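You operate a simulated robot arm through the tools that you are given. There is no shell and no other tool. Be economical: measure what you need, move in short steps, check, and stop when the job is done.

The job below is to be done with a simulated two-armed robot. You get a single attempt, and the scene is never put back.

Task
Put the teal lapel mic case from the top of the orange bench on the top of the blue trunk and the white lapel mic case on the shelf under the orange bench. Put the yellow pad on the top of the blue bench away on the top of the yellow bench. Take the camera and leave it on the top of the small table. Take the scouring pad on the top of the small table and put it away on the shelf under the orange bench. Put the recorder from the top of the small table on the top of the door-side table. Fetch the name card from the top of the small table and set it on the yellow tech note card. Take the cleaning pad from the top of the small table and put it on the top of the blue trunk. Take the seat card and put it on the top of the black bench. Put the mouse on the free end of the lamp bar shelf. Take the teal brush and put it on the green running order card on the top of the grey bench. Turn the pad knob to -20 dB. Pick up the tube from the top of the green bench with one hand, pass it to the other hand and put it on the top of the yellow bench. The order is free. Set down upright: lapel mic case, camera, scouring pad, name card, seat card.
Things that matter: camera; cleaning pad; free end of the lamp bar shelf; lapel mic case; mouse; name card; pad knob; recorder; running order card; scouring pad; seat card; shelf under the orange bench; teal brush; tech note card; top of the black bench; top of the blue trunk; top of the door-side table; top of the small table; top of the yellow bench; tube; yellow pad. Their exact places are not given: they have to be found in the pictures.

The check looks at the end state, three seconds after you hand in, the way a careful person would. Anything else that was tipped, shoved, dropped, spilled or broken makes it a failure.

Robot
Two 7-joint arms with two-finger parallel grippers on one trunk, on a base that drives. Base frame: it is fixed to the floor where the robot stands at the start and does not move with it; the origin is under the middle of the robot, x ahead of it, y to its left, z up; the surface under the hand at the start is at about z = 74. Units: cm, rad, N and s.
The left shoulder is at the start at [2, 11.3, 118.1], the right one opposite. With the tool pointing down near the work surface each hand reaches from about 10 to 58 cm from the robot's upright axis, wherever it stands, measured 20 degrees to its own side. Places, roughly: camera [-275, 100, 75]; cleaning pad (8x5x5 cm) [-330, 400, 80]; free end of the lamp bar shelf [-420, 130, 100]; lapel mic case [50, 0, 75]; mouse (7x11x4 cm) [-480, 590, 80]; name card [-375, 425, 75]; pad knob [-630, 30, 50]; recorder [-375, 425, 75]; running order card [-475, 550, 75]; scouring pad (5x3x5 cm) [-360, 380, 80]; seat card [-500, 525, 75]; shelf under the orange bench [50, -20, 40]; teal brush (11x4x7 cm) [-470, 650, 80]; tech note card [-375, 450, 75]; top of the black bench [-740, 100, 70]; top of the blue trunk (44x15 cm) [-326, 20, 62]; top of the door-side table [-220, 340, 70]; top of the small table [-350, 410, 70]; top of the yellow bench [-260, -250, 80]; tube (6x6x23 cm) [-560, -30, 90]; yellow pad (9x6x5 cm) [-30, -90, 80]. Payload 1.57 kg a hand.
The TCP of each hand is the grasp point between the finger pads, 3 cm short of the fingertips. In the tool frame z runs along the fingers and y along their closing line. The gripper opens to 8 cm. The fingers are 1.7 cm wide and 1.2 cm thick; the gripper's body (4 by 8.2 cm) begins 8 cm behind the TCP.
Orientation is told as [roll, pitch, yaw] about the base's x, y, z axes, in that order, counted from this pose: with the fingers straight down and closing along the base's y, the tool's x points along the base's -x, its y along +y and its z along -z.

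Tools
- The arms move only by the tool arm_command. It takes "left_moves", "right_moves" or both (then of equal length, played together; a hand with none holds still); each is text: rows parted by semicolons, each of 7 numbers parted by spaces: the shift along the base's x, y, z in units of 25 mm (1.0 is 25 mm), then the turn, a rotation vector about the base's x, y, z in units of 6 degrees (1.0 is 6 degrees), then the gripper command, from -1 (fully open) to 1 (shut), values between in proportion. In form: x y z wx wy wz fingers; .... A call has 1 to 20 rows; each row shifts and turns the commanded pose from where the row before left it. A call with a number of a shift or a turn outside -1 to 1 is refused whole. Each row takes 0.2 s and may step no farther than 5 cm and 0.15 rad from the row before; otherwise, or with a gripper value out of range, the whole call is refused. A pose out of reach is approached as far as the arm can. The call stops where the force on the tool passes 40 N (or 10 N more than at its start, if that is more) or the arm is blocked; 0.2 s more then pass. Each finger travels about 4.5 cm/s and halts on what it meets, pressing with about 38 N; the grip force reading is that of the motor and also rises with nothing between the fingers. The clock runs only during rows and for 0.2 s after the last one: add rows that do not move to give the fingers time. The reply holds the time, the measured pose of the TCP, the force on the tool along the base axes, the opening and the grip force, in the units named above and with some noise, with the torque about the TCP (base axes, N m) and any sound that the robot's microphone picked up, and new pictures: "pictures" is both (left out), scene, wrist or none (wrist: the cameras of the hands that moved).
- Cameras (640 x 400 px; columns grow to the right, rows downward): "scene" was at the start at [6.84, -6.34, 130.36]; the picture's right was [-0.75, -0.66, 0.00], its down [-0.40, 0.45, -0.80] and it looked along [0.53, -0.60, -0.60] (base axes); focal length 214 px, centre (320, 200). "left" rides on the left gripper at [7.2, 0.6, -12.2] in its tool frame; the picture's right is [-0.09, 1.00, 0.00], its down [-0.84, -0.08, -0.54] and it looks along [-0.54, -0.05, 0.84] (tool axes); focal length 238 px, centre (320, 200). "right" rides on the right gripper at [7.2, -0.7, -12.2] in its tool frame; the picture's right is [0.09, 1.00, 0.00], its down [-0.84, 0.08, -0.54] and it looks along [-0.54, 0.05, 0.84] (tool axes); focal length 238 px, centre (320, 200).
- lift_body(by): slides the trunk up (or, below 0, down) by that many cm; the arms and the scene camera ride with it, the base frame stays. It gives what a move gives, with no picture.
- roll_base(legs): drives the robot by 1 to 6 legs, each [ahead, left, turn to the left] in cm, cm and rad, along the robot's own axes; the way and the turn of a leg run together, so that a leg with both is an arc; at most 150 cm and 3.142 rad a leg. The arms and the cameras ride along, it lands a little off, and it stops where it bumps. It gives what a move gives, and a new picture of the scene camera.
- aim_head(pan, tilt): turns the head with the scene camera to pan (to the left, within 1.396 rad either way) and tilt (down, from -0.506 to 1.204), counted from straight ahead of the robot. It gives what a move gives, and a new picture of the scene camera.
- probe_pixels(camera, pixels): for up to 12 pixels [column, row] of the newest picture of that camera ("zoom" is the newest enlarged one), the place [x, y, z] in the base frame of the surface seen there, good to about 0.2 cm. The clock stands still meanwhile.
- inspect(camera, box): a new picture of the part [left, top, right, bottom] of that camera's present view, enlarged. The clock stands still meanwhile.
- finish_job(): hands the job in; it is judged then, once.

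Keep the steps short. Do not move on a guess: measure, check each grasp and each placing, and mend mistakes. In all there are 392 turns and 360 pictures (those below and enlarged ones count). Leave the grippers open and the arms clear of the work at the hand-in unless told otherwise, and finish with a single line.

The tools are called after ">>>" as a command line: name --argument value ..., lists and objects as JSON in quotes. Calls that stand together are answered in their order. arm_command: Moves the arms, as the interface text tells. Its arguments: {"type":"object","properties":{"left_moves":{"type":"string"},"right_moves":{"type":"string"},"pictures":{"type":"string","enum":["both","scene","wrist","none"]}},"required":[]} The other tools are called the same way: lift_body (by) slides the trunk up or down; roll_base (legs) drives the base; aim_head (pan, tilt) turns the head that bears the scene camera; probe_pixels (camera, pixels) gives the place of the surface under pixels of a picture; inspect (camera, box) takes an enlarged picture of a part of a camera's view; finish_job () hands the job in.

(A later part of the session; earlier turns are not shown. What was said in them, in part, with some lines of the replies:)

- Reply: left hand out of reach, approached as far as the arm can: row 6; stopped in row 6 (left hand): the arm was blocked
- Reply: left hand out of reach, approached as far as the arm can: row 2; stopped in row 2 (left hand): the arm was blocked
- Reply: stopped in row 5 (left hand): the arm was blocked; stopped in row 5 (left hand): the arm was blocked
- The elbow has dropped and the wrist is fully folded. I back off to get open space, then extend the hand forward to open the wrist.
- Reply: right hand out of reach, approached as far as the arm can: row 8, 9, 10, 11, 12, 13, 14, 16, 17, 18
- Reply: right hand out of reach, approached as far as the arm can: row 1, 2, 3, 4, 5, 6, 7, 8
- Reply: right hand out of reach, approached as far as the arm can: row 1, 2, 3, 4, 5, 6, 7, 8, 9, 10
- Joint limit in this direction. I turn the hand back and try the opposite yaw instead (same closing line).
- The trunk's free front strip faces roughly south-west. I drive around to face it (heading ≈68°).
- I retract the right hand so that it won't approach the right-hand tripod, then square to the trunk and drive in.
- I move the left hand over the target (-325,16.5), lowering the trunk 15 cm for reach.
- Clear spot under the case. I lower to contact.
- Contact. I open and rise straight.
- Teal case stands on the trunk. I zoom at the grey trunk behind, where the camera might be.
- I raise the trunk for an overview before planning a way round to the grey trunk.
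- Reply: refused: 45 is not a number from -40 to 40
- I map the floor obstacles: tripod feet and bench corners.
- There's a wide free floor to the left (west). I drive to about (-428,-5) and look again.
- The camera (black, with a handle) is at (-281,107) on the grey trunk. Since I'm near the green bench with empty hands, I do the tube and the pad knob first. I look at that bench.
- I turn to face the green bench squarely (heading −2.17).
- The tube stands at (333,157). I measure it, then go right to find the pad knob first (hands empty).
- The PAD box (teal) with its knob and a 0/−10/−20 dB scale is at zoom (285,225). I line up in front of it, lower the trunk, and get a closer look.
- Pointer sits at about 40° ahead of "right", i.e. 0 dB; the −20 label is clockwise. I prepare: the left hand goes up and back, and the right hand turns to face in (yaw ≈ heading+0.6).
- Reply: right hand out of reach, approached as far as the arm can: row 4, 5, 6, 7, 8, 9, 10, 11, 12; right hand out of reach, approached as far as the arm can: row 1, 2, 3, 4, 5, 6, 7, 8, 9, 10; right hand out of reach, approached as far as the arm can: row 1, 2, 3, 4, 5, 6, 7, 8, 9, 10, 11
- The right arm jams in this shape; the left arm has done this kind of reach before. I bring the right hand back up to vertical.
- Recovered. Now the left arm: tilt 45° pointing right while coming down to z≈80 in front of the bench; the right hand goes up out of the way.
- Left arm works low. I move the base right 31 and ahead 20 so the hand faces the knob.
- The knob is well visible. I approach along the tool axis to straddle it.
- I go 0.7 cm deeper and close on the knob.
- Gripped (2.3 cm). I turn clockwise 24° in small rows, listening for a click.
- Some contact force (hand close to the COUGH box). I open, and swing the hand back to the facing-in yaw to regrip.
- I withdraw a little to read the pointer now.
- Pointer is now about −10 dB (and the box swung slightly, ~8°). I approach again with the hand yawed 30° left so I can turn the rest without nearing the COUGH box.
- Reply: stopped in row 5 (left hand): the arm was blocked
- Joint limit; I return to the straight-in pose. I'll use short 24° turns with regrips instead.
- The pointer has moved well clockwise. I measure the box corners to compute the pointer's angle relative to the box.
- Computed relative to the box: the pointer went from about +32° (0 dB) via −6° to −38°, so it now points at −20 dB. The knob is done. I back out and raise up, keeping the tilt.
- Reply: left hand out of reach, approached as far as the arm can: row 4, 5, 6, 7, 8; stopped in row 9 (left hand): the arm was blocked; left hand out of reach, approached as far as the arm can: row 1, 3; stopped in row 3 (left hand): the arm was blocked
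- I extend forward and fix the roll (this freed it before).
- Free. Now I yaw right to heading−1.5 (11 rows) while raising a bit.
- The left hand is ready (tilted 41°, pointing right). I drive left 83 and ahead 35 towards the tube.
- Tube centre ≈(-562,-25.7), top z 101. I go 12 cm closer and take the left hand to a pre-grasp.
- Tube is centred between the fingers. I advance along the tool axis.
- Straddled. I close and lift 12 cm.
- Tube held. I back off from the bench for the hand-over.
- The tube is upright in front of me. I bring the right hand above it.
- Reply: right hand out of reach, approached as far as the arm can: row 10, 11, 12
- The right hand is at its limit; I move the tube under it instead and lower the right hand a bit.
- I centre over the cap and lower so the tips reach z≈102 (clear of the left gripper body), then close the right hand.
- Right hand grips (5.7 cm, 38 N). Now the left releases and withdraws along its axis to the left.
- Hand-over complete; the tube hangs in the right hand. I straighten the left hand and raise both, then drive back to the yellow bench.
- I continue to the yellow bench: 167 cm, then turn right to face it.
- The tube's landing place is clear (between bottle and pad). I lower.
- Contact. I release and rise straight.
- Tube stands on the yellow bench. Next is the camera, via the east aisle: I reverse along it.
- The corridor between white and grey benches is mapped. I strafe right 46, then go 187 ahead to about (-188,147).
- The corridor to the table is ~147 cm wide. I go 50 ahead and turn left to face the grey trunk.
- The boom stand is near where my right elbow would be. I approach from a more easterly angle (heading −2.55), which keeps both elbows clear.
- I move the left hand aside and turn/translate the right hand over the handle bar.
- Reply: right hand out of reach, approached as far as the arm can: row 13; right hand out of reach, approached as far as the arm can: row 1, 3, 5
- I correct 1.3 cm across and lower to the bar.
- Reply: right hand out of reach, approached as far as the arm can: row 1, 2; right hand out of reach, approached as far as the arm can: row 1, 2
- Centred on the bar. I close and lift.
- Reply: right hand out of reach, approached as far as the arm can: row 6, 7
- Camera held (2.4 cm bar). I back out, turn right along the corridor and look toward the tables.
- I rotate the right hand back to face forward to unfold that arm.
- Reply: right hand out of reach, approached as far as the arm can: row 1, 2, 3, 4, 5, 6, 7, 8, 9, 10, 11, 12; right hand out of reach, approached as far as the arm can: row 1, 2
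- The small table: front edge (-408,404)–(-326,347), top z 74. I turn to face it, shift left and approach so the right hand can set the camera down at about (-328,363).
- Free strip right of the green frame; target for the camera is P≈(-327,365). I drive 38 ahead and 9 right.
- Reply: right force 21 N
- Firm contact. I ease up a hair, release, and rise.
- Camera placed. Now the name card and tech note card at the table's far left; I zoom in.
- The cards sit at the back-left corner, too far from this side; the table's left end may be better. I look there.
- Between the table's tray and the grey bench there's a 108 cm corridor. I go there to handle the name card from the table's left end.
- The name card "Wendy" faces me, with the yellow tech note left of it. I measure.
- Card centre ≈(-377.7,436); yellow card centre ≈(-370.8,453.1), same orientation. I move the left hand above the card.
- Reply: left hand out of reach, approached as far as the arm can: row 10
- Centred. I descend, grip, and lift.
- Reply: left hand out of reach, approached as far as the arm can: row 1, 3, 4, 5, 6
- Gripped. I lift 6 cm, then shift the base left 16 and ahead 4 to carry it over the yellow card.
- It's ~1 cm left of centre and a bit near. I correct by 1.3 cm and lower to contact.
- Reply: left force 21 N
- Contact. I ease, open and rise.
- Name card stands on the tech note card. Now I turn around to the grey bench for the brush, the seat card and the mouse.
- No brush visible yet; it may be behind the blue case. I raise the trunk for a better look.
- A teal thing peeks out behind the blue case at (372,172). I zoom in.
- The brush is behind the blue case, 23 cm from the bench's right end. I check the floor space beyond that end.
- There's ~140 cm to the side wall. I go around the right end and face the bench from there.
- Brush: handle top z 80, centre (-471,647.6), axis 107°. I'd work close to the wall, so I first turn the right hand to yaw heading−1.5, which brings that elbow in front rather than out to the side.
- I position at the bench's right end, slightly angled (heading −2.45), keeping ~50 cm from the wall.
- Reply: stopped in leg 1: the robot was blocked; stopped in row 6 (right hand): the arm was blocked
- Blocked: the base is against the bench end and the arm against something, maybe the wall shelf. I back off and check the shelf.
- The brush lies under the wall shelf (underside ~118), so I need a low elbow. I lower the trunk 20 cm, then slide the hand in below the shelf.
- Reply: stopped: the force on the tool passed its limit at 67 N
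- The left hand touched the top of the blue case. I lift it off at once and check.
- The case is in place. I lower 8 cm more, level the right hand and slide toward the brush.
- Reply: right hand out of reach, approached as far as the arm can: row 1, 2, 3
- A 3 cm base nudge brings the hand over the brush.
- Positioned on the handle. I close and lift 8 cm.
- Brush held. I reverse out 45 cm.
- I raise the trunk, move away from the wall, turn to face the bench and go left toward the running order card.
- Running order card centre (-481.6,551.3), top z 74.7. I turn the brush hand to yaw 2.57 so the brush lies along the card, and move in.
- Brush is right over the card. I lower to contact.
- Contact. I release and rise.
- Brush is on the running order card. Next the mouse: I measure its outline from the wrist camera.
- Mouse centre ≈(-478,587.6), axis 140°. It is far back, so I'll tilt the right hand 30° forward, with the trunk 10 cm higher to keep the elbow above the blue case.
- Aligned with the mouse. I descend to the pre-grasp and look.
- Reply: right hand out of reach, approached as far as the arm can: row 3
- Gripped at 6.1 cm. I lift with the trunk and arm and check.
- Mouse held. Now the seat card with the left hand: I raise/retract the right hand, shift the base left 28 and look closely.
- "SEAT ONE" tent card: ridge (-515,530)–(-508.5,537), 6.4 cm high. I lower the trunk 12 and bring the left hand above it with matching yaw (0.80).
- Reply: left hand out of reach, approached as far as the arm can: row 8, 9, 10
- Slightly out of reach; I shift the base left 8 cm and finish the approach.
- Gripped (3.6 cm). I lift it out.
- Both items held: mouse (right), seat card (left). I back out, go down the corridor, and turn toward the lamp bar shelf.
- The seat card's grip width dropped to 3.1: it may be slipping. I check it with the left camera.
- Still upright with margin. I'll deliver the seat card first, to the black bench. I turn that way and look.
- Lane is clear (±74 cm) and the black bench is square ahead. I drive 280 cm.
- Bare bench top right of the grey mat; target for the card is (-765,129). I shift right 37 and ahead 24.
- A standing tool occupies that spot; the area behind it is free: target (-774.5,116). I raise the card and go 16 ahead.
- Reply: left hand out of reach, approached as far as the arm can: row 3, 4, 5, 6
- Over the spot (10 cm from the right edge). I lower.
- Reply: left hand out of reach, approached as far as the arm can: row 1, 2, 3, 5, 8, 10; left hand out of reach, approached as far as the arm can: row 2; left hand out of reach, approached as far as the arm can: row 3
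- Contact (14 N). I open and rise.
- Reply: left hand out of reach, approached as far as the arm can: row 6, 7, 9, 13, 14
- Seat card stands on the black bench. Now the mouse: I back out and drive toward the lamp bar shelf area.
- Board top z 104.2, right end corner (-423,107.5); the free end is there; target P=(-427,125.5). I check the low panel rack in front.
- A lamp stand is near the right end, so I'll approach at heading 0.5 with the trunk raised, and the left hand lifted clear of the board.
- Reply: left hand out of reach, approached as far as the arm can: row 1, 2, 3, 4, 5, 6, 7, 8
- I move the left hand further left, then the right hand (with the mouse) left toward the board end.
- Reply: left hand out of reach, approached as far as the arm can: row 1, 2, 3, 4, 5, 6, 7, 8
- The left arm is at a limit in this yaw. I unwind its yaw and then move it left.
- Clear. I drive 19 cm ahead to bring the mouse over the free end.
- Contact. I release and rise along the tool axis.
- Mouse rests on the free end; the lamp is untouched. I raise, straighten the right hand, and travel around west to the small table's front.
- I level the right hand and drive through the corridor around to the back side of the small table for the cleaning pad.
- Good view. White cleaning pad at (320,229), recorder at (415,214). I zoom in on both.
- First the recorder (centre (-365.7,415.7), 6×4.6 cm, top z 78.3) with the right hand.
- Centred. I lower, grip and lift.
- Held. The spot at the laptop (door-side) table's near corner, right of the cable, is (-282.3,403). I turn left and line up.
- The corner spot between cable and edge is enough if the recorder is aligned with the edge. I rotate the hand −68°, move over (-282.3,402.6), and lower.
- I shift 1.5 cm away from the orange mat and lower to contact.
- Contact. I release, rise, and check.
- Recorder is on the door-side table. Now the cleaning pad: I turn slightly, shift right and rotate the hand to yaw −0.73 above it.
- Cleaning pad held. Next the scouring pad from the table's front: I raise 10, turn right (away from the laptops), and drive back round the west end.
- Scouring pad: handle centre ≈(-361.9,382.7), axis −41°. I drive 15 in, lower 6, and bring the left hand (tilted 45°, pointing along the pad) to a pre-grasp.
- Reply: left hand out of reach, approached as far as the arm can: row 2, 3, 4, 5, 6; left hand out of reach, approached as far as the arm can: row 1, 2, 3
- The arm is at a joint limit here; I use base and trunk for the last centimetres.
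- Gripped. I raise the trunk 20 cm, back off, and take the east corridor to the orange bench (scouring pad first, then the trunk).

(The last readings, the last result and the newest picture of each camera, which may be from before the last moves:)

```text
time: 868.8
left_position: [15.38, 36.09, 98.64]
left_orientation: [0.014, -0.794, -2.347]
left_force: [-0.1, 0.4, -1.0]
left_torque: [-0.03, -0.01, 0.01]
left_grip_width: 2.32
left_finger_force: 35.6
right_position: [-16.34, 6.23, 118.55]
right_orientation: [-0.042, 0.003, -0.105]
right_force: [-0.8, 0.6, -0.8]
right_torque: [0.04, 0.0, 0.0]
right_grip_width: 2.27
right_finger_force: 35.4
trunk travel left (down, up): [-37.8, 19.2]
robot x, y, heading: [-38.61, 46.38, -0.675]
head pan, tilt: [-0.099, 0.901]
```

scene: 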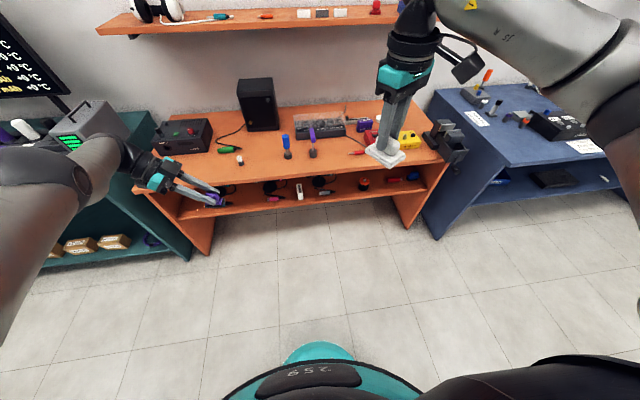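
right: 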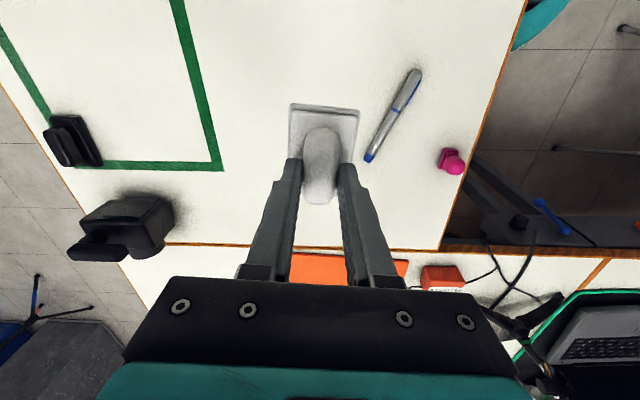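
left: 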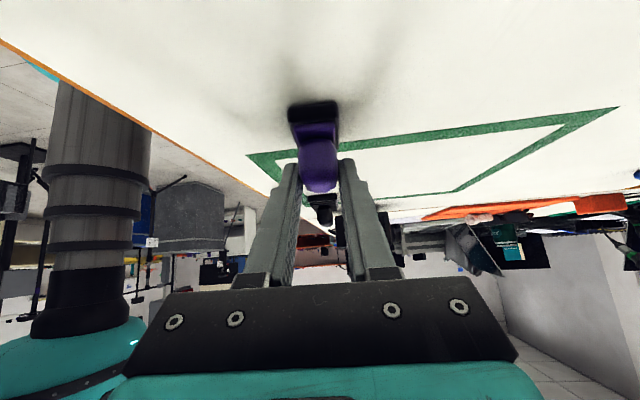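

At the orange bench. I square up, lower the trunk, raise the hand relative to it, and then rotate the hand to point into the shelf (as done before).

>>> roll_base --legs '[[0, 0, 0.1]]'

>>> lift_body --by -37

>>> arm_command --left_moves "0 0 1 0 0 0 1; 0 0 1 0 0 0 1; 0 0 1 0 0 0 1; 0 0 1 0 0 0 1; 0 0 1 0 0 0 1; 0 0 1 0 0 0 1; 0 0 1 0 0 0 1" --pictures "none"

>>> arm_command --left_moves "-0.2225 -0.065 0 0 0 0.97 1; -0.2225 -0.065 0 0 0 0.97 1; -0.2225 -0.065 0 0 0 0.97 1; -0.2225 -0.065 0 0 0 0.97 1; -0.2225 -0.065 0 0 0 0.97 1; -0.2225 -0.065 0 0 0 0.97 1; -0.2225 -0.065 0 0 0 0.97 1; -0.2225 -0.065 0 0 0 0.97 1; -0.2225 -0.065 0 0 0 0.97 1; -0.2225 -0.065 0 0 0 0.97 1; -0.2225 -0.065 0 0 0 0.97 1; -0.2225 -0.065 0 0 0 0.97 1; -0.2225 -0.065 0 0 0 0.97 1; -0.2225 -0.065 0 0 0 0.97 1; -0.2225 -0.065 0 0 0 0.97 1; -0.2225 -0.065 0 0 0 0.97 1" --pictures "scene"

```text
time: 869.7
left_position: [16.17, 41.49, 98.61]
left_orientation: [0.013, -0.793, -2.247]
left_force: [0.1, -0.1, -0.9]
left_torque: [0.0, 0.0, 0.0]
left_grip_width: 2.29
left_finger_force: 35.4
right_position: [-12.51, 8.7, 118.55]
right_orientation: [-0.044, 0.002, -0.003]
right_force: [-0.1, 0.4, 0.4]
right_torque: [-0.03, -0.02, 0.01]
right_grip_width: 2.31
right_finger_force: 35.5
trunk travel left (down, up): [-37.8, 19.2]
robot x, y, heading: [-38.61, 46.22, -0.575]
head pan, tilt: [-0.099, 0.901]
```

scene: 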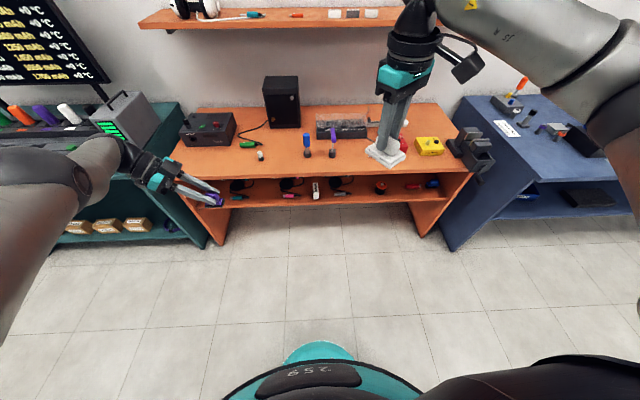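

```text
time: 873.3
left_position: [16.08, 41.52, 61.53]
left_orientation: [0.014, -0.793, -2.248]
left_force: [0.4, -0.6, -0.2]
left_torque: [0.02, 0.04, -0.02]
left_grip_width: 2.34
left_finger_force: 35.2
right_position: [-12.52, 8.64, 81.6]
right_orientation: [-0.043, 0.002, -0.003]
right_force: [-0.3, 0.1, -1.1]
right_torque: [0.01, 0.03, -0.01]
right_grip_width: 2.3
right_finger_force: 35.3
trunk travel left (down, up): [-0.8, 56.2]
robot x, y, heading: [-38.61, 46.28, -0.573]
head pan, tilt: [-0.099, 0.901]
```

```text
time: 874.9
left_position: [19.28, 41.04, 78.48]
left_orientation: [0.011, -0.792, -2.248]
left_force: [-0.5, -0.2, -0.9]
left_torque: [0.01, -0.01, -0.01]
left_grip_width: 2.28
left_finger_force: 35.4
left hand out of reach, approached as far as the arm can: row 1, 2, 3, 4, 5
right_position: [-12.51, 8.76, 81.64]
right_orientation: [-0.044, 0.002, -0.004]
right_force: [-0.2, -0.7, -0.8]
right_torque: [0.02, 0.01, -0.02]
right_grip_width: 2.28
right_finger_force: 35.4
trunk travel left (down, up): [-0.8, 56.2]
robot x, y, heading: [-38.58, 46.24, -0.576]
head pan, tilt: [-0.099, 0.901]
```

```text
time: 878.3
left_position: [38.34, 33.97, 76.79]
left_orientation: [0.012, -0.792, -0.621]
left_force: [0.5, -0.2, -1.2]
left_torque: [-0.01, 0.04, 0.0]
left_grip_width: 2.31
left_finger_force: 34.8
left hand out of reach, approached as far as the arm can: row 1, 2, 3, 4, 5, 6, 7, 8, 9, 10, 11, 12, 13, 14, 15, 16
right_position: [-12.39, 8.67, 81.7]
right_orientation: [-0.044, 0.003, -0.004]
right_force: [-0.6, -0.6, 0.0]
right_torque: [0.0, 0.0, -0.01]
right_grip_width: 2.31
right_finger_force: 35.0
trunk travel left (down, up): [-0.8, 56.2]
robot x, y, heading: [-38.63, 46.49, -0.573]
head pan, tilt: [-0.099, 0.901]
```

scene: 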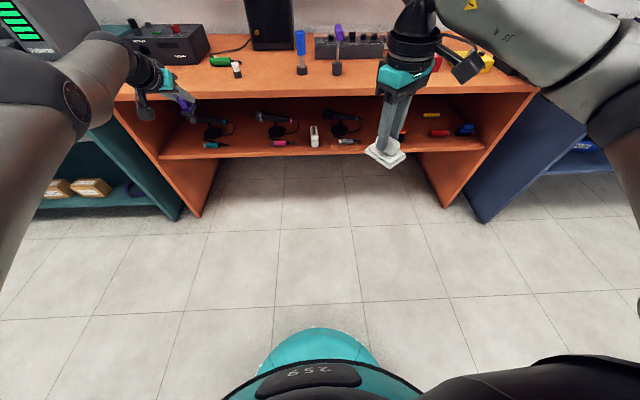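

The arm stretched outward during the turn but the orientation is right. I pull it back toward the robot.

>>> arm_command --left_moves "-0.8 0.4 0 0 0 0.1 1; -0.8 0.4 0 0 0 0.1 1; -0.8 0.4 0 0 0 0.1 1; -0.9 0 0 0 0 0.1 1; -0.9 0 0 0 0 0 1; -0.9 0 0 0 0 0 1; -0.9 0 0 0 0 0 1; -0.9 -0.2 0 0 0 0 1; -0.9 -0.2 0 0 0 0 1; -0.9 -0.2 0 0 0 0 1" --pictures "scene"

```text
time: 880.5
left_position: [36.34, 28.81, 75.34]
left_orientation: [0.014, -0.793, -0.583]
left_force: [0.3, -0.2, 0.4]
left_torque: [0.0, 0.01, -0.02]
left_grip_width: 2.29
left_finger_force: 35.8
left hand out of reach, approached as far as the arm can: row 1, 2, 3, 4, 5, 6, 7, 8, 9, 10
right_position: [-12.57, 8.58, 81.58]
right_orientation: [-0.045, 0.0, -0.003]
right_force: [-0.5, 0.4, -0.4]
right_torque: [0.01, 0.01, -0.02]
right_grip_width: 2.32
right_finger_force: 35.2
trunk travel left (down, up): [-0.8, 56.2]
robot x, y, heading: [-38.32, 45.93, -0.572]
head pan, tilt: [-0.099, 0.901]
```

scene: 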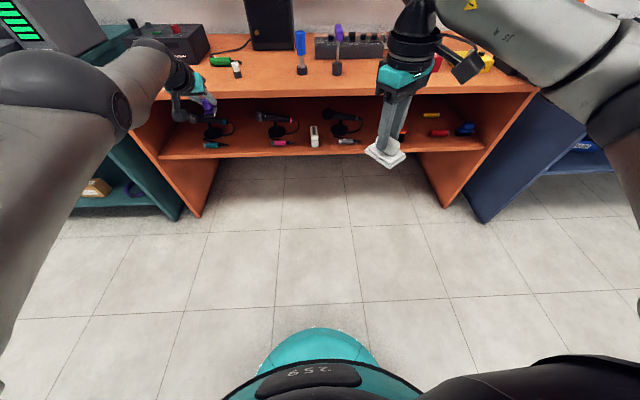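

I back the base 25 cm for room and try lowering the hand in this shape.

>>> roll_base --legs '[[-25, 0, 0]]'

>>> arm_command --left_moves "-0.2 0 -1 0 0 0 1; -0.2 0 -1 0 0 0 1; -0.2 0 -1 0 0 0 1; -0.2 0 -1 0 0 0 1; -0.2 0 -1 0 0 0 1; -0.2 0 -1 0 0 0 1; -0.2 0 -1 0 0 0 1; -0.2 0 -1 0 0 0 1; -0.2 0 -1 0 0 0 1" --pictures "scene"

```text
time: 882.3
left_position: [15.68, 42.61, 75.32]
left_orientation: [0.014, -0.792, -0.574]
left_force: [-0.7, 0.4, -1.5]
left_torque: [-0.01, 0.01, -0.01]
left_grip_width: 2.3
left_finger_force: 35.3
right_position: [-32.97, 22.17, 81.6]
right_orientation: [-0.043, 0.002, 0.003]
right_force: [-0.4, -0.3, -0.4]
right_torque: [0.03, 0.03, -0.02]
right_grip_width: 2.29
right_finger_force: 35.1
trunk travel left (down, up): [-0.8, 56.2]
robot x, y, heading: [-59.15, 59.69, -0.566]
head pan, tilt: [-0.099, 0.901]
```

scene: 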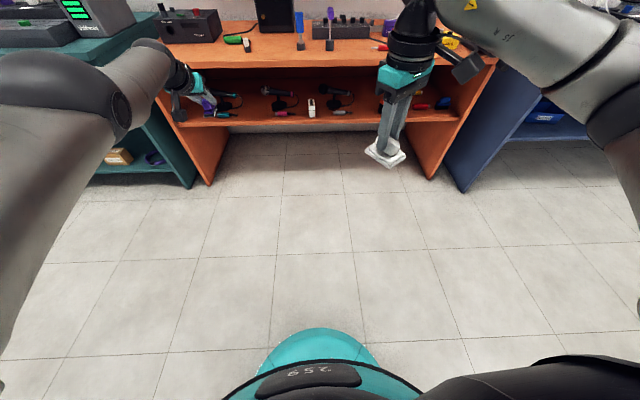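

```text
time: 884.3
left_position: [8.29, 42.72, 53.41]
left_orientation: [0.015, -0.792, -0.574]
left_force: [0.0, -0.1, -0.5]
left_torque: [-0.01, 0.01, 0.02]
left_grip_width: 2.29
left_finger_force: 35.6
left hand out of reach, approached as far as the arm can: row 1, 5, 6, 7, 8, 9
right_position: [-32.85, 22.08, 81.65]
right_orientation: [-0.044, 0.002, 0.004]
right_force: [0.1, -0.4, 0.3]
right_torque: [-0.02, 0.0, -0.03]
right_grip_width: 2.31
right_finger_force: 36.0
trunk travel left (down, up): [-0.8, 56.2]
robot x, y, heading: [-59.44, 59.86, -0.568]
head pan, tilt: [-0.099, 0.901]
```

scene: 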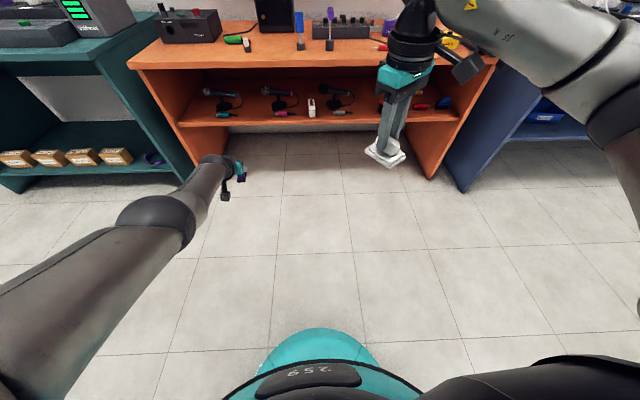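

Now the hand is low and pointing in. I raise/retract the right hand, move right 56 to the second gap, and look.

>>> arm_command --right_moves "-0.67 0.44 1 0 0 0 1; -0.67 0.44 1 0 0 0 1; -0.67 0.44 1 0 0 0 1; -0.67 0.44 1 0 0 0 1; -0.67 0.44 1 0 0 0 1; 0 0 1 0 0 0 1; 0 0 1 0 0 0 1" --pictures "none"

>>> roll_base --legs '[[0, -56, 0], [22, 0, -0.01]]'

>>> inspect --camera "left" --box '[0, 0, 640, 400]'

```text
time: 885.9
left_position: [8.12, 42.69, 53.48]
left_orientation: [0.014, -0.79, -0.574]
left_force: [-0.3, 0.2, 0.0]
left_torque: [-0.01, 0.01, 0.02]
left_grip_width: 2.28
left_finger_force: 35.6
right_position: [-41.3, 27.7, 99.28]
right_orientation: [-0.044, 0.001, 0.001]
right_force: [0.0, 0.7, -1.1]
right_torque: [0.0, -0.01, -0.03]
right_grip_width: 2.28
right_finger_force: 35.5
trunk travel left (down, up): [-0.8, 56.2]
robot x, y, heading: [-59.54, 59.2, -0.568]
head pan, tilt: [-0.099, 0.901]
```

```text
time: 890.4
left_position: [-3.23, -16.15, 53.37]
left_orientation: [0.014, -0.792, -0.585]
left_force: [0.1, 0.2, -0.9]
left_torque: [-0.02, -0.04, -0.01]
left_grip_width: 2.31
left_finger_force: 35.4
right_position: [-52.89, -30.76, 99.17]
right_orientation: [-0.046, 0.002, -0.007]
right_force: [0.7, 0.0, -0.1]
right_torque: [-0.02, -0.02, -0.03]
right_grip_width: 2.28
right_finger_force: 35.6
trunk travel left (down, up): [-0.8, 56.2]
robot x, y, heading: [-70.19, 1.56, -0.573]
head pan, tilt: [-0.099, 0.901]
```

scene: 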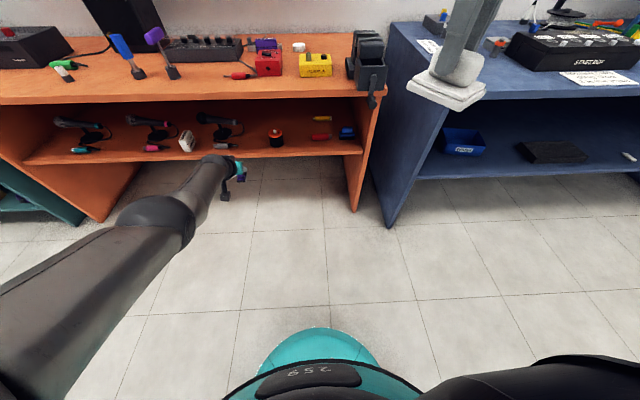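

```text
1.00 times, centred on (320, 200) of left (not enlarged: the box is as wide or as high as the picture)
```

zoom: 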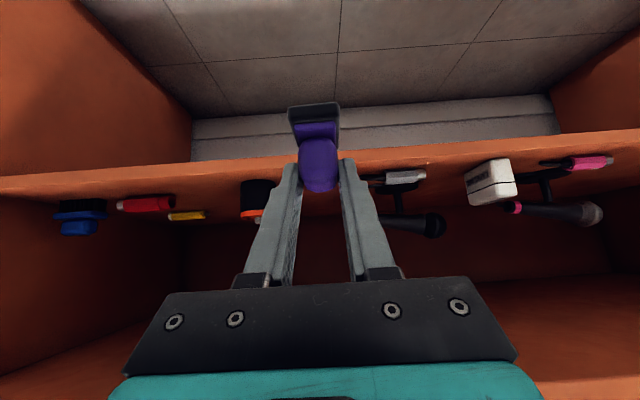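

Pad is centred on the gap between the roll and the grey connector. I drive 23 cm in.

>>> roll_base --legs '[[23.5, 0, 0]]'

>>> inspect --camera "left" --box '[0, 0, 640, 400]'

```text
time: 892.1
left_position: [16.11, -28.26, 53.35]
left_orientation: [0.015, -0.793, -0.579]
left_force: [-0.5, 0.2, -0.1]
left_torque: [0.01, -0.01, 0.01]
left_grip_width: 2.31
left_finger_force: 35.7
right_position: [-33.38, -43.02, 99.17]
right_orientation: [-0.045, 0.002, 0.001]
right_force: [0.4, -0.2, -1.3]
right_torque: [0.01, 0.01, 0.02]
right_grip_width: 2.29
right_finger_force: 35.1
trunk travel left (down, up): [-0.8, 56.2]
robot x, y, heading: [-51.13, -11.2, -0.571]
head pan, tilt: [-0.099, 0.901]
```

scene: 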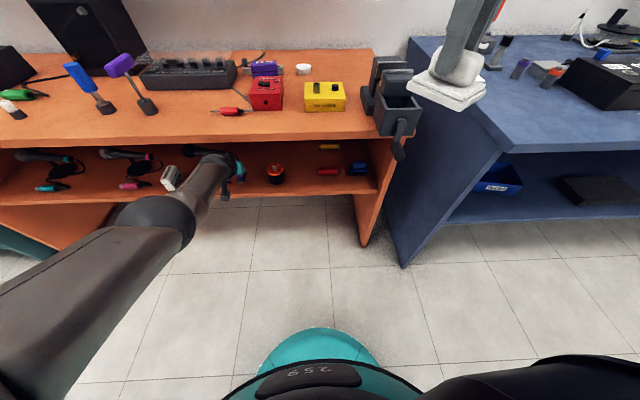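

```text
1.00 times, centred on (320, 200) of left (not enlarged: the box is as wide or as high as the picture)
```

zoom: 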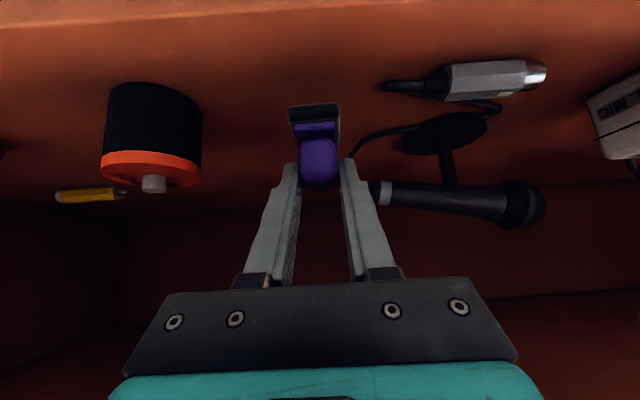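

I shift 2 cm right (away from the mic) and 2.5 deeper, then lower.

>>> roll_base --legs '[[0, -2, 0], [2.5, 0, 0]]'

>>> arm_command --left_moves "0 0 -0.5 0 0 0 1; 0 0 -0.5 0 0 0 1; 0 0 -0.3 0 0 0 1; 0 0 0 0 0 0 1" --pictures "wrist"

```text
time: 893.3
left_position: [17.32, -31.07, 53.47]
left_orientation: [0.015, -0.793, -0.576]
left_force: [0.5, -0.1, -0.6]
left_torque: [0.01, 0.0, 0.02]
left_grip_width: 2.3
left_finger_force: 35.5
right_position: [-32.38, -45.92, 99.26]
right_orientation: [-0.042, 0.002, 0.001]
right_force: [0.3, 0.1, -0.6]
right_torque: [0.01, 0.04, -0.02]
right_grip_width: 2.29
right_finger_force: 35.7
trunk travel left (down, up): [-0.8, 56.2]
robot x, y, heading: [-50.51, -14.05, -0.569]
head pan, tilt: [-0.099, 0.901]
```

scene: 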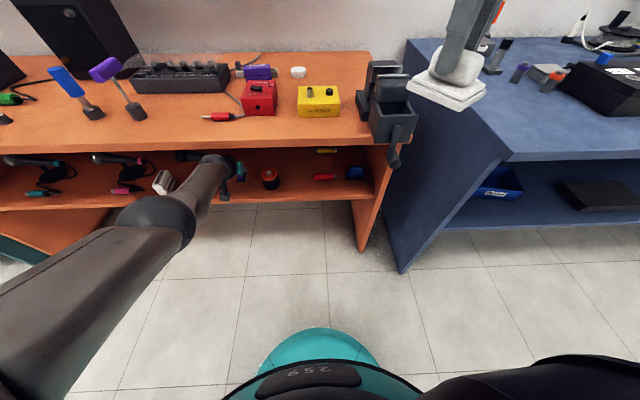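

```text
time: 894.3
left_position: [16.55, -31.05, 52.2]
left_orientation: [0.015, -0.793, -0.577]
left_force: [-0.6, -0.3, -0.5]
left_torque: [-0.02, 0.0, -0.01]
left_grip_width: 2.28
left_finger_force: 35.2
left hand out of reach, approached as far as the arm can: row 1, 2, 3
right_position: [-32.25, -46.1, 99.23]
right_orientation: [-0.043, 0.001, 0.002]
right_force: [0.5, -0.4, -0.8]
right_torque: [0.0, -0.01, 0.0]
right_grip_width: 2.31
right_finger_force: 35.4
trunk travel left (down, up): [-0.8, 56.2]
robot x, y, heading: [-50.09, -14.42, -0.571]
head pan, tilt: [-0.099, 0.901]
```

left: 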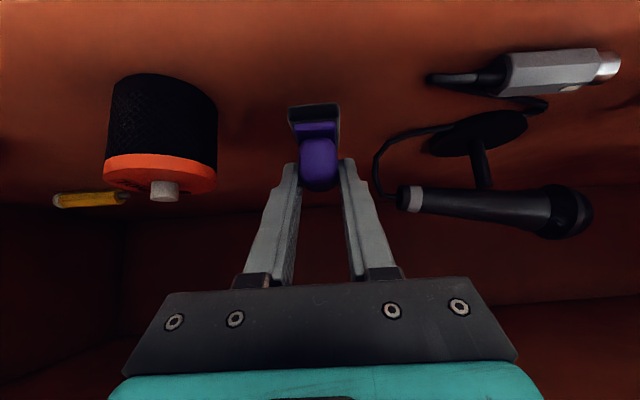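

>>> arm_command --left_moves "-0.4 0.1 -0.4 0 0 0 1; -0.4 0.1 -0.4 0 0 0 1; -0.4 0.1 -0.3 0 0 0 1; 0 0 0 0 0 0 1" --pictures "none"

```text
time: 895.3
left_position: [13.9, -30.43, 49.71]
left_orientation: [0.015, -0.797, -0.575]
left_force: [1.5, -0.1, 5.3]
left_torque: [-0.05, -0.05, 0.03]
left_grip_width: 2.29
left_finger_force: 35.6
right_position: [-32.32, -45.95, 99.31]
right_orientation: [-0.044, 0.001, 0.001]
right_force: [0.8, 0.0, -0.4]
right_torque: [0.02, 0.01, -0.03]
right_grip_width: 2.29
right_finger_force: 35.3
trunk travel left (down, up): [-0.8, 56.2]
robot x, y, heading: [-50.44, -14.39, -0.568]
head pan, tilt: [-0.099, 0.901]
```

It touches at the very front edge; I lift slightly, drive 3.5 cm deeper and set down.

>>> arm_command --left_moves "0 0 0.3 0 0 0 1; 0 0 0 0 0 0 1" --pictures "none"

>>> roll_base --legs '[[3.8, 0, 0]]'

>>> arm_command --left_moves "0 0 -0.2 0 0 0 1; -0.03 0 -0.12 0 0 0 1; 0 0 0 0 0 0 1" --pictures "wrist"

```text
time: 895.9
left_position: [13.64, -30.34, 50.16]
left_orientation: [0.014, -0.79, -0.575]
left_force: [0.0, 0.3, -0.2]
left_torque: [0.01, 0.02, 0.01]
left_grip_width: 2.29
left_finger_force: 35.4
right_position: [-32.31, -45.97, 99.3]
right_orientation: [-0.042, 0.003, 0.002]
right_force: [0.0, 0.5, 0.0]
right_torque: [0.0, -0.01, 0.01]
right_grip_width: 2.3
right_finger_force: 35.2
trunk travel left (down, up): [-0.8, 56.2]
robot x, y, heading: [-50.26, -13.9, -0.572]
head pan, tilt: [-0.099, 0.901]
```

```text
time: 896.8
left_position: [16.83, -32.47, 50.31]
left_orientation: [0.015, -0.793, -0.578]
left_force: [-0.6, 0.3, -1.0]
left_torque: [-0.02, 0.01, 0.0]
left_grip_width: 2.27
left_finger_force: 36.2
right_position: [-29.29, -48.04, 99.23]
right_orientation: [-0.044, 0.003, -0.002]
right_force: [-0.4, -0.3, -0.6]
right_torque: [0.0, 0.02, 0.0]
right_grip_width: 2.28
right_finger_force: 35.8
trunk travel left (down, up): [-0.8, 56.2]
robot x, y, heading: [-46.74, -16.26, -0.57]
head pan, tilt: [-0.099, 0.901]
```

scene: 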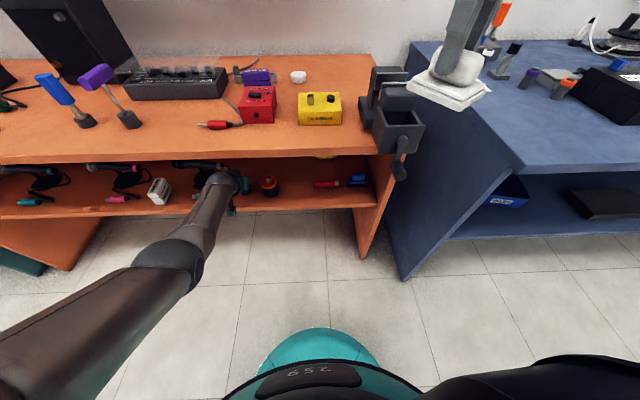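

```text
time: 897.6
left_position: [16.81, -32.6, 49.57]
left_orientation: [0.016, -0.795, -0.577]
left_force: [0.0, 2.1, 5.5]
left_torque: [-0.03, 0.02, -0.01]
left_grip_width: 2.3
left_finger_force: 35.6
right_position: [-29.28, -48.02, 99.29]
right_orientation: [-0.044, 0.0, 0.0]
right_force: [0.2, 0.3, -1.5]
right_torque: [0.02, 0.0, -0.04]
right_grip_width: 2.3
right_finger_force: 35.2
trunk travel left (down, up): [-0.8, 56.2]
robot x, y, heading: [-46.7, -15.74, -0.571]
head pan, tilt: [-0.099, 0.901]
```

left: 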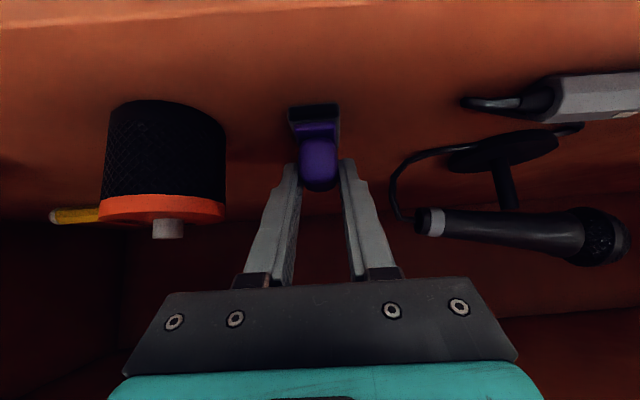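

Contact. I release and retract: up along the tool, then the base back.

>>> arm_command --left_moves "0 0 0 0 0 0 -0.1; 0 0 0 0 0 0 -0.1; 0 0 0 0 0 0 -0.1; -0.35 0.23 0.4 0 0 0 -0.1; -0.35 0.23 0.4 0 0 0 -0.1; -0.35 0.23 0.4 0 0 0 -0.1; -0.35 0.23 0.4 0 0 0 -0.1" --pictures "none"

>>> roll_base --legs '[[-40, 0, 0]]'

>>> inspect --camera "left" --box '[160, 60, 480, 260]'

```text
time: 899.2
left_position: [13.13, -29.89, 53.48]
left_orientation: [0.017, -0.79, -0.576]
left_force: [0.4, 0.1, 0.0]
left_torque: [-0.01, 0.01, 0.02]
left_grip_width: 4.4
left_finger_force: 0.0
right_position: [-29.37, -47.95, 99.28]
right_orientation: [-0.045, 0.003, 0.001]
right_force: [-0.7, -1.5, -0.5]
right_torque: [0.02, 0.02, 0.02]
right_grip_width: 2.28
right_finger_force: 35.4
trunk travel left (down, up): [-0.8, 56.2]
robot x, y, heading: [-46.82, -16.22, -0.568]
head pan, tilt: [-0.099, 0.901]
```

```text
time: 901.7
left_position: [-20.48, -8.84, 53.4]
left_orientation: [0.012, -0.793, -0.584]
left_force: [-0.3, -0.1, 0.4]
left_torque: [-0.02, -0.02, 0.01]
left_grip_width: 4.37
left_finger_force: 0.2
right_position: [-62.79, -26.56, 99.27]
right_orientation: [-0.045, 0.002, -0.005]
right_force: [1.3, -0.5, -0.4]
right_torque: [0.01, 0.0, -0.01]
right_grip_width: 2.31
right_finger_force: 35.1
trunk travel left (down, up): [-0.8, 56.2]
robot x, y, heading: [-80.65, 5.31, -0.575]
head pan, tilt: [-0.099, 0.901]
```

scene: 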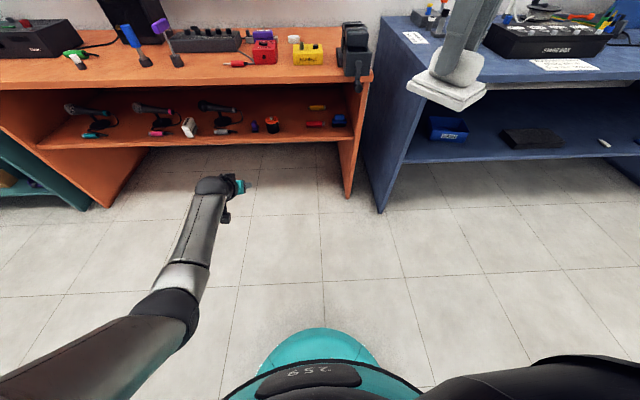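

```text
2.00 times, centred on (320, 160) of left
```

zoom: 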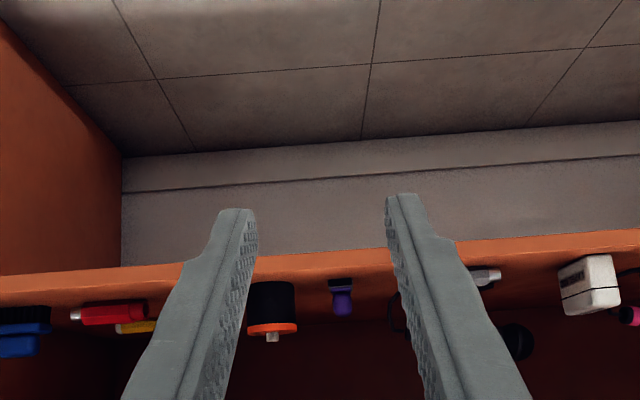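

Scouring pad stands on the shelf. Last is the cleaning pad to the blue trunk. First I free the left arm: trunk up, rotate, straighten.

>>> lift_body --by 36

>>> arm_command --left_moves "0 0 0.2 0 0 -0.95 -0.1; 0 0 0.2 0 0 -0.95 -0.1; 0 0 0.2 0 0 -0.95 -0.1; 0 0 0.2 0 0 -0.95 -0.1; 0 0 0.2 0 0 -0.95 -0.1; 0 0 0.2 0 0 -0.95 -0.1; 0 0 0.2 0 0 -0.95 -0.1; 0 0 0.2 0 0 -0.95 -0.1; 0 0 0.2 0 0 -0.95 -0.1; 0 0 0.2 0 0 -0.95 -0.1; 0 0 0.2 0 0 -0.95 -0.1; 0 0 0.2 0 0 -0.95 -0.1; 0 0 0.2 0 0 -0.95 -0.1; 0 0 0.2 0 0 -0.95 -0.1; 0 0 0.2 0 0 -0.95 -0.1; 0 0 0.2 0 0 -0.95 -0.1" --pictures "scene"

```text
time: 905.2
left_position: [-20.29, -8.76, 89.28]
left_orientation: [0.012, -0.79, -0.582]
left_force: [0.1, -0.2, -0.2]
left_torque: [0.07, -0.02, 0.01]
left_grip_width: 4.42
left_finger_force: 0.0
right_position: [-62.76, -26.56, 135.24]
right_orientation: [-0.043, 0.001, -0.004]
right_force: [0.1, -0.3, -1.5]
right_torque: [0.0, -0.01, -0.02]
right_grip_width: 2.29
right_finger_force: 35.4
trunk travel left (down, up): [-36.8, 20.2]
robot x, y, heading: [-80.63, 4.89, -0.574]
head pan, tilt: [-0.099, 0.901]
```

```text
time: 908.6
left_position: [-25.89, -7.62, 98.69]
left_orientation: [0.014, -0.79, -2.177]
left_force: [0.5, 0.3, 0.1]
left_torque: [0.02, 0.01, -0.02]
left_grip_width: 4.41
left_finger_force: 0.0
left hand out of reach, approached as far as the arm can: row 12, 13, 15, 16
right_position: [-62.76, -26.58, 135.23]
right_orientation: [-0.045, 0.002, -0.004]
right_force: [-0.7, 0.7, -1.0]
right_torque: [0.02, 0.02, 0.03]
right_grip_width: 2.3
right_finger_force: 35.4
trunk travel left (down, up): [-36.8, 20.2]
robot x, y, heading: [-80.3, 5.18, -0.583]
head pan, tilt: [-0.099, 0.901]
```

scene: 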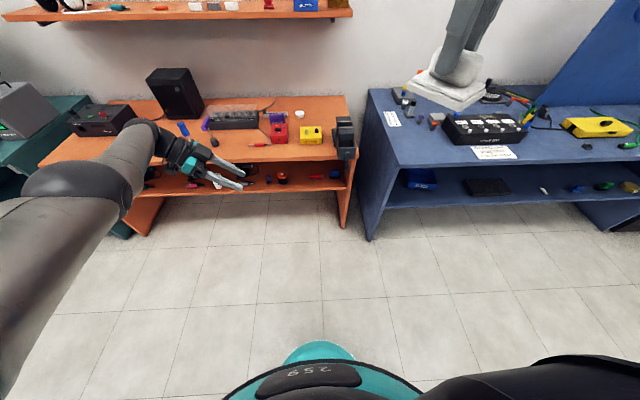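

Freed. I straighten and retract the left hand, then drive the known route to the trunk.

>>> arm_command --left_moves "0 0 0.4 0.77 -0.535 0 -0.1; 0 0 0.4 0.77 -0.535 0 -0.1; 0 0 0.4 0.77 -0.535 0 -0.1; 0 0 0.4 0.77 -0.535 0 -0.1; 0 0 0.4 0.77 -0.535 0 -0.1; 0 0 0.4 0.77 -0.535 0 -0.1; 0 0 0.4 0.77 -0.535 0 -0.1; 0 0 0.4 0.77 -0.535 0 -0.1; -0.6 0.4 0.4 0 0 0 -1; -0.6 0.4 0.4 0 0 0 -1; -0.6 0.4 0.4 0 0 0 -1; -0.6 0.4 0.4 0 0 0 -1; -0.6 0.4 0.4 0 0 0 -1; -0.6 0.4 0.4 0 0 0 -1; -0.6 0.4 0 0 0 0 -1; -0.6 0.4 0 0 0 0 -1" --pictures "none"

>>> roll_base --legs '[[0, 0, -1.572], [100, 0, 0], [95, 0, 0], [0, 0, -1.546], [97, 0, 0], [95, 0, 0]]'

>>> roll_base --legs '[[0, 0, -1.647]]'

>>> aim_head --pan 0.0 --tilt 0.7

```text
time: 912.0
left_position: [-37.99, 0.63, 112.57]
left_orientation: [0.017, -0.004, -2.177]
left_force: [-0.4, 0.1, 0.1]
left_torque: [-0.02, -0.02, 0.01]
left_grip_width: 7.98
left_finger_force: 0.0
right_position: [-62.82, -26.51, 135.34]
right_orientation: [-0.044, 0.001, -0.005]
right_force: [-1.0, 0.2, -1.4]
right_torque: [0.02, 0.01, 0.0]
right_grip_width: 2.29
right_finger_force: 35.7
trunk travel left (down, up): [-36.8, 20.2]
robot x, y, heading: [-80.81, 5.03, -0.575]
head pan, tilt: [-0.099, 0.901]
```

```text
time: 938.6
left_position: [-389.27, -61.65, 112.57]
left_orientation: [0.014, -0.005, 1.002]
left_force: [-0.3, -0.7, -0.5]
left_torque: [0.01, -0.02, 0.0]
left_grip_width: 7.99
left_finger_force: 0.0
right_position: [-365.67, -33.62, 135.25]
right_orientation: [-0.045, 0.002, -3.113]
right_force: [-0.5, 0.4, -0.2]
right_torque: [-0.02, -0.03, 0.02]
right_grip_width: 2.27
right_finger_force: 35.8
trunk travel left (down, up): [-36.8, 20.2]
robot x, y, heading: [-346.8, -65.18, 2.602]
head pan, tilt: [-0.099, 0.901]
```

scene: 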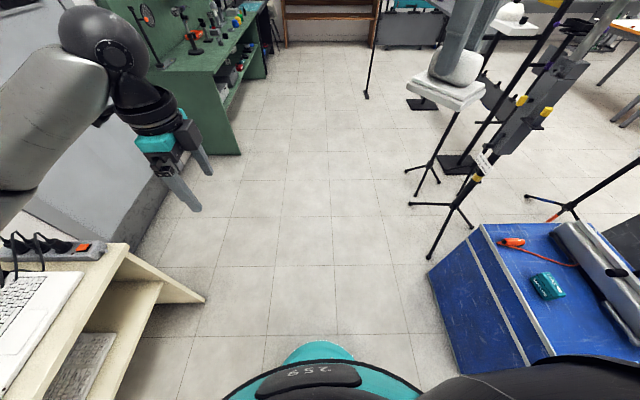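

```text
time: 943.2
left_position: [-336.9, -23.54, 112.61]
left_orientation: [0.016, -0.006, -0.728]
left_force: [0.4, 0.3, 0.4]
left_torque: [0.06, 0.0, 0.02]
left_grip_width: 7.99
left_finger_force: 0.1
right_position: [-312.98, -51.3, 135.15]
right_orientation: [-0.044, 0.003, 1.441]
right_force: [0.0, -0.3, -0.8]
right_torque: [-0.04, -0.02, 0.0]
right_grip_width: 2.27
right_finger_force: 35.3
trunk travel left (down, up): [-36.8, 20.2]
robot x, y, heading: [-347.07, -65.13, 0.876]
head pan, tilt: [-0.099, 0.901]
```

scene: 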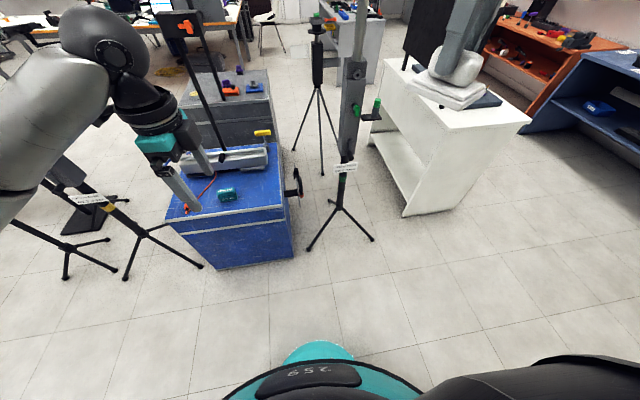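

```text
time: 944.0
left_position: [-336.84, -23.51, 112.53]
left_orientation: [0.016, -0.006, -0.727]
left_force: [-0.3, 0.6, -0.2]
left_torque: [-0.01, 0.01, -0.02]
left_grip_width: 8.0
left_finger_force: 0.1
right_position: [-312.98, -51.39, 135.24]
right_orientation: [-0.043, 0.003, 1.443]
right_force: [0.5, -0.8, -0.8]
right_torque: [-0.05, 0.01, 0.01]
right_grip_width: 2.29
right_finger_force: 35.3
trunk travel left (down, up): [-36.8, 20.2]
robot x, y, heading: [-346.84, -65.06, 0.869]
head pan, tilt: [0.0, 0.7]
```

scene: 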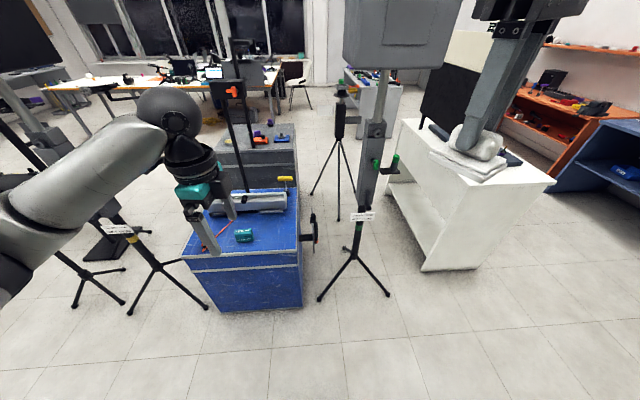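

I approach: square up, left 20, ahead 30; lower the trunk 22; then move the right hand over the free spot (-313,10).

>>> roll_base --legs '[[0, 0, 0.073], [0, 20, 0], [30, 0, 0]]'

>>> lift_body --by -22

>>> arm_command --right_moves "0 0.92 0 0 0 -0.54 1; 0 0.92 0 0 0 -0.54 1; 0 0.92 0 0 0 -0.54 1; 0 0.92 0 0 0 -0.54 1; 0 0.92 0 0 0 -0.54 1; 0 0.92 0 0 0 -0.54 1; 0 0.92 0 0 0 -0.54 1; 0 0.92 0 0 0 -0.54 1; 0 0.92 0 0 0 -0.54 1; 0 0.92 0 0 0 -0.54 1; 0 0 -1 0 0 0 1; 0 0 -1 0 0 0 1; 0 0 -1 0 0 0 1; 0 0 -1 0 0 0 1; 0 0 -1 0 0 0 1; 0 0 -1 0 0 0 1; 0 0 -1 0 0 0 1; 0 0 -1 0 0 0 1; 0 0 -1 0 0 0 1; 0 0 -1 0 0 0 1" --pictures "both"

```text
time: 947.7
left_position: [-338.92, 13.4, 112.59]
left_orientation: [0.015, -0.004, -0.656]
left_force: [-0.4, 0.0, -0.2]
left_torque: [-0.04, 0.0, 0.0]
left_grip_width: 7.98
left_finger_force: 0.0
right_position: [-313.23, -12.66, 135.28]
right_orientation: [-0.043, 0.001, 1.515]
right_force: [0.3, 0.5, -0.6]
right_torque: [-0.04, 0.01, 0.03]
right_grip_width: 2.28
right_finger_force: 35.4
trunk travel left (down, up): [-36.8, 20.2]
robot x, y, heading: [-345.67, -28.77, 0.942]
head pan, tilt: [0.0, 0.7]
```

scene: 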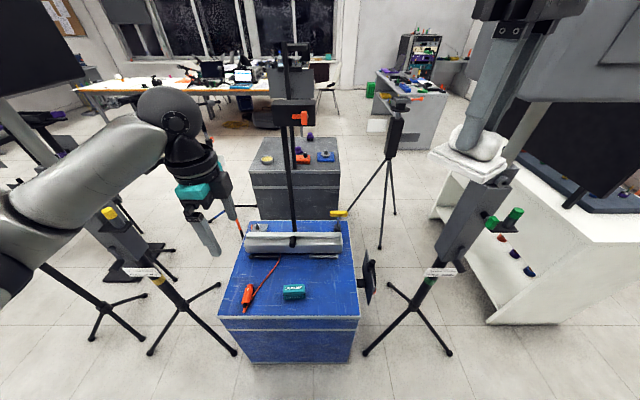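

```text
time: 950.0
left_position: [-339.14, 13.25, 90.7]
left_orientation: [0.017, -0.004, -0.656]
left_force: [-0.7, 0.1, 0.1]
left_torque: [-0.03, -0.02, -0.01]
left_grip_width: 7.97
left_finger_force: 0.1
right_position: [-313.16, -12.8, 113.17]
right_orientation: [-0.043, 0.001, 1.516]
right_force: [-0.5, 0.5, -0.2]
right_torque: [-0.01, 0.0, 0.04]
right_grip_width: 2.28
right_finger_force: 35.8
trunk travel left (down, up): [-14.8, 42.2]
robot x, y, heading: [-345.92, -28.91, 0.944]
head pan, tilt: [0.0, 0.7]
```

```text
time: 954.2
left_position: [-339.0, 13.29, 90.64]
left_orientation: [0.014, -0.006, -0.656]
left_force: [0.1, -0.4, 0.5]
left_torque: [0.01, 0.02, 0.0]
left_grip_width: 7.97
left_finger_force: 0.0
right_position: [-313.82, 9.49, 87.95]
right_orientation: [-0.046, 0.002, 0.949]
right_force: [-1.1, -0.1, -1.1]
right_torque: [-0.02, 0.02, 0.04]
right_grip_width: 2.27
right_finger_force: 34.9
right hand out of reach, approached as far as the arm can: row 10
trunk travel left (down, up): [-14.8, 42.2]
robot x, y, heading: [-346.01, -28.53, 0.941]
head pan, tilt: [0.0, 0.7]
```

scene: 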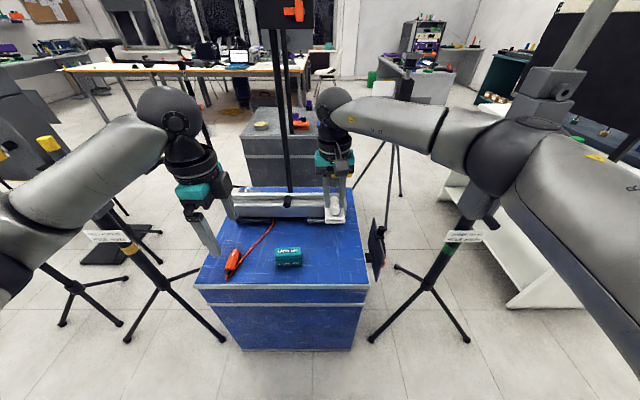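

Over the spot. I lower toward the trunk top.

>>> arm_command --right_moves "0 0 -1 0 0 0 1; 0 0 -1 0 0 0 1; 0 0 -1 0 0 0 1; 0 0 -1 0 0 0 1; 0 0 -1 0 0 0 1; 0 0 -1 0 0 0 1; 0 0 -1 0 0 0 1; 0 0 -0.7 0 0 0 1; 0 0 0 0 0 0 1" --pictures "both"

```text
time: 956.2
left_position: [-339.09, 13.35, 90.61]
left_orientation: [0.015, -0.006, -0.656]
left_force: [0.5, -0.1, -0.2]
left_torque: [0.02, 0.01, 0.02]
left_grip_width: 8.0
left_finger_force: 0.1
right_position: [-313.96, 9.23, 68.62]
right_orientation: [-0.043, 0.001, 0.949]
right_force: [0.6, -0.8, -1.0]
right_torque: [0.0, 0.0, 0.0]
right_grip_width: 2.29
right_finger_force: 35.4
trunk travel left (down, up): [-14.8, 42.2]
robot x, y, heading: [-346.04, -28.82, 0.948]
head pan, tilt: [0.0, 0.7]
no pictures are left
```

No pictures are left; I go on by measurements: lower gently to contact.

>>> arm_command --right_moves "0 0 -0.25 0 0 0 1; 0 0 -0.1 0 0 0 1; 0 0 -0.08 0 0 0 1; 0 0 0 0 0 0 1" --pictures "none"

```text
time: 957.2
left_position: [-339.1, 13.32, 90.62]
left_orientation: [0.016, -0.004, -0.656]
left_force: [-0.3, 0.7, -1.1]
left_torque: [-0.01, 0.0, 0.01]
left_grip_width: 7.98
left_finger_force: 0.2
right_position: [-313.93, 9.54, 67.67]
right_orientation: [-0.045, 0.002, 0.95]
right_force: [0.8, -0.8, -1.0]
right_torque: [0.01, 0.04, 0.01]
right_grip_width: 2.28
right_finger_force: 35.6
trunk travel left (down, up): [-14.8, 42.2]
robot x, y, heading: [-345.97, -28.71, 0.945]
head pan, tilt: [0.0, 0.7]
no pictures are left
```

>>> arm_command --right_moves "0 0 -0.1 0 0 0 1; 0 0 -0.08 0 0 0 1; 0 0 0 0 0 0 1" --pictures "none"

```text
time: 958.0
left_position: [-339.29, 13.16, 90.69]
left_orientation: [0.021, -0.005, -0.655]
left_force: [-0.3, -0.5, -0.2]
left_torque: [0.04, 0.02, 0.0]
left_grip_width: 7.97
left_finger_force: 0.0
right_position: [-313.81, 9.49, 67.47]
right_orientation: [-0.044, -0.003, 0.948]
right_force: [-0.4, -8.2, 27.8]
right_torque: [-0.28, 0.76, 0.12]
right_grip_width: 2.31
right_finger_force: 35.4
trunk travel left (down, up): [-14.8, 42.2]
robot x, y, heading: [-346.3, -28.74, 0.943]
head pan, tilt: [0.0, 0.7]
no pictures are left
```

Contact at the expected height (67.5). I ease, open and rise straight up.

>>> arm_command --right_moves "0 0 0.08 0 0 0 1; 0 0 0 0 0 0 -0.2; 0 0 0 0 0 0 -0.2; 0 0 0 0 0 0 -0.2; 0 0 0.5 0 0 0 -0.2; 0 0 1 0 0 0 -0.2; 0 0 1 0 0 0 -0.2; 0 0 1 0 0 0 -0.2; 0 0 1 0 0 0 -0.2; 0 0 1 0 0 0 -0.2; 0 0 1 0 0 0 -0.2; 0 0 1 0 0 0 -0.2; 0 0 1 0 0 0 -1; 0 0 1 0 0 0 -1" --pictures "none"

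>>> roll_base --legs '[[-40, 0, 0]]'

>>> probe_pixels --camera "right" --pixels '[[320, 200]]'

```text
time: 961.0
left_position: [-339.14, 13.27, 90.56]
left_orientation: [0.019, -0.003, -0.655]
left_force: [-0.3, -0.5, 0.0]
left_torque: [-0.03, -0.01, 0.01]
left_grip_width: 8.0
left_finger_force: 0.1
right_position: [-313.9, 9.64, 91.09]
right_orientation: [-0.043, 0.002, 0.949]
right_force: [-0.4, 0.6, -0.6]
right_torque: [0.03, -0.03, -0.02]
right_grip_width: 8.02
right_finger_force: 0.0
trunk travel left (down, up): [-14.8, 42.2]
robot x, y, heading: [-346.03, -29.0, 0.942]
head pan, tilt: [0.0, 0.7]
no pictures are left
```

```text
time: 963.5
left_position: [-362.33, -18.76, 90.65]
left_orientation: [0.018, -0.004, -0.655]
left_force: [0.0, 0.0, 0.5]
left_torque: [0.0, 0.0, 0.03]
left_grip_width: 8.0
left_finger_force: 0.0
right_position: [-337.03, -22.47, 91.1]
right_orientation: [-0.042, 0.002, 0.947]
right_force: [0.3, 0.0, -0.5]
right_torque: [0.01, 0.0, 0.03]
right_grip_width: 8.01
right_finger_force: 0.0
trunk travel left (down, up): [-14.8, 42.2]
robot x, y, heading: [-369.19, -60.76, 0.947]
head pan, tilt: [0.0, 0.7]
```

```text
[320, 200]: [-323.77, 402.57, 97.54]
```

Every item has been placed, both grippers are open and the arms are clear of the work, so I hand in.

>>> finish_job

```text
The job is handed in.
```

All the items are placed, the pad knob points to about -20 dB by measurement, and the job is handed in; the pictures ran out before the last step, so the cleaning pad on the blue trunk was confirmed only by contact height and force, the PAD box turned about 12° with the knob, and my left hand once pressed hard on the blue case without moving it as far as I could see.
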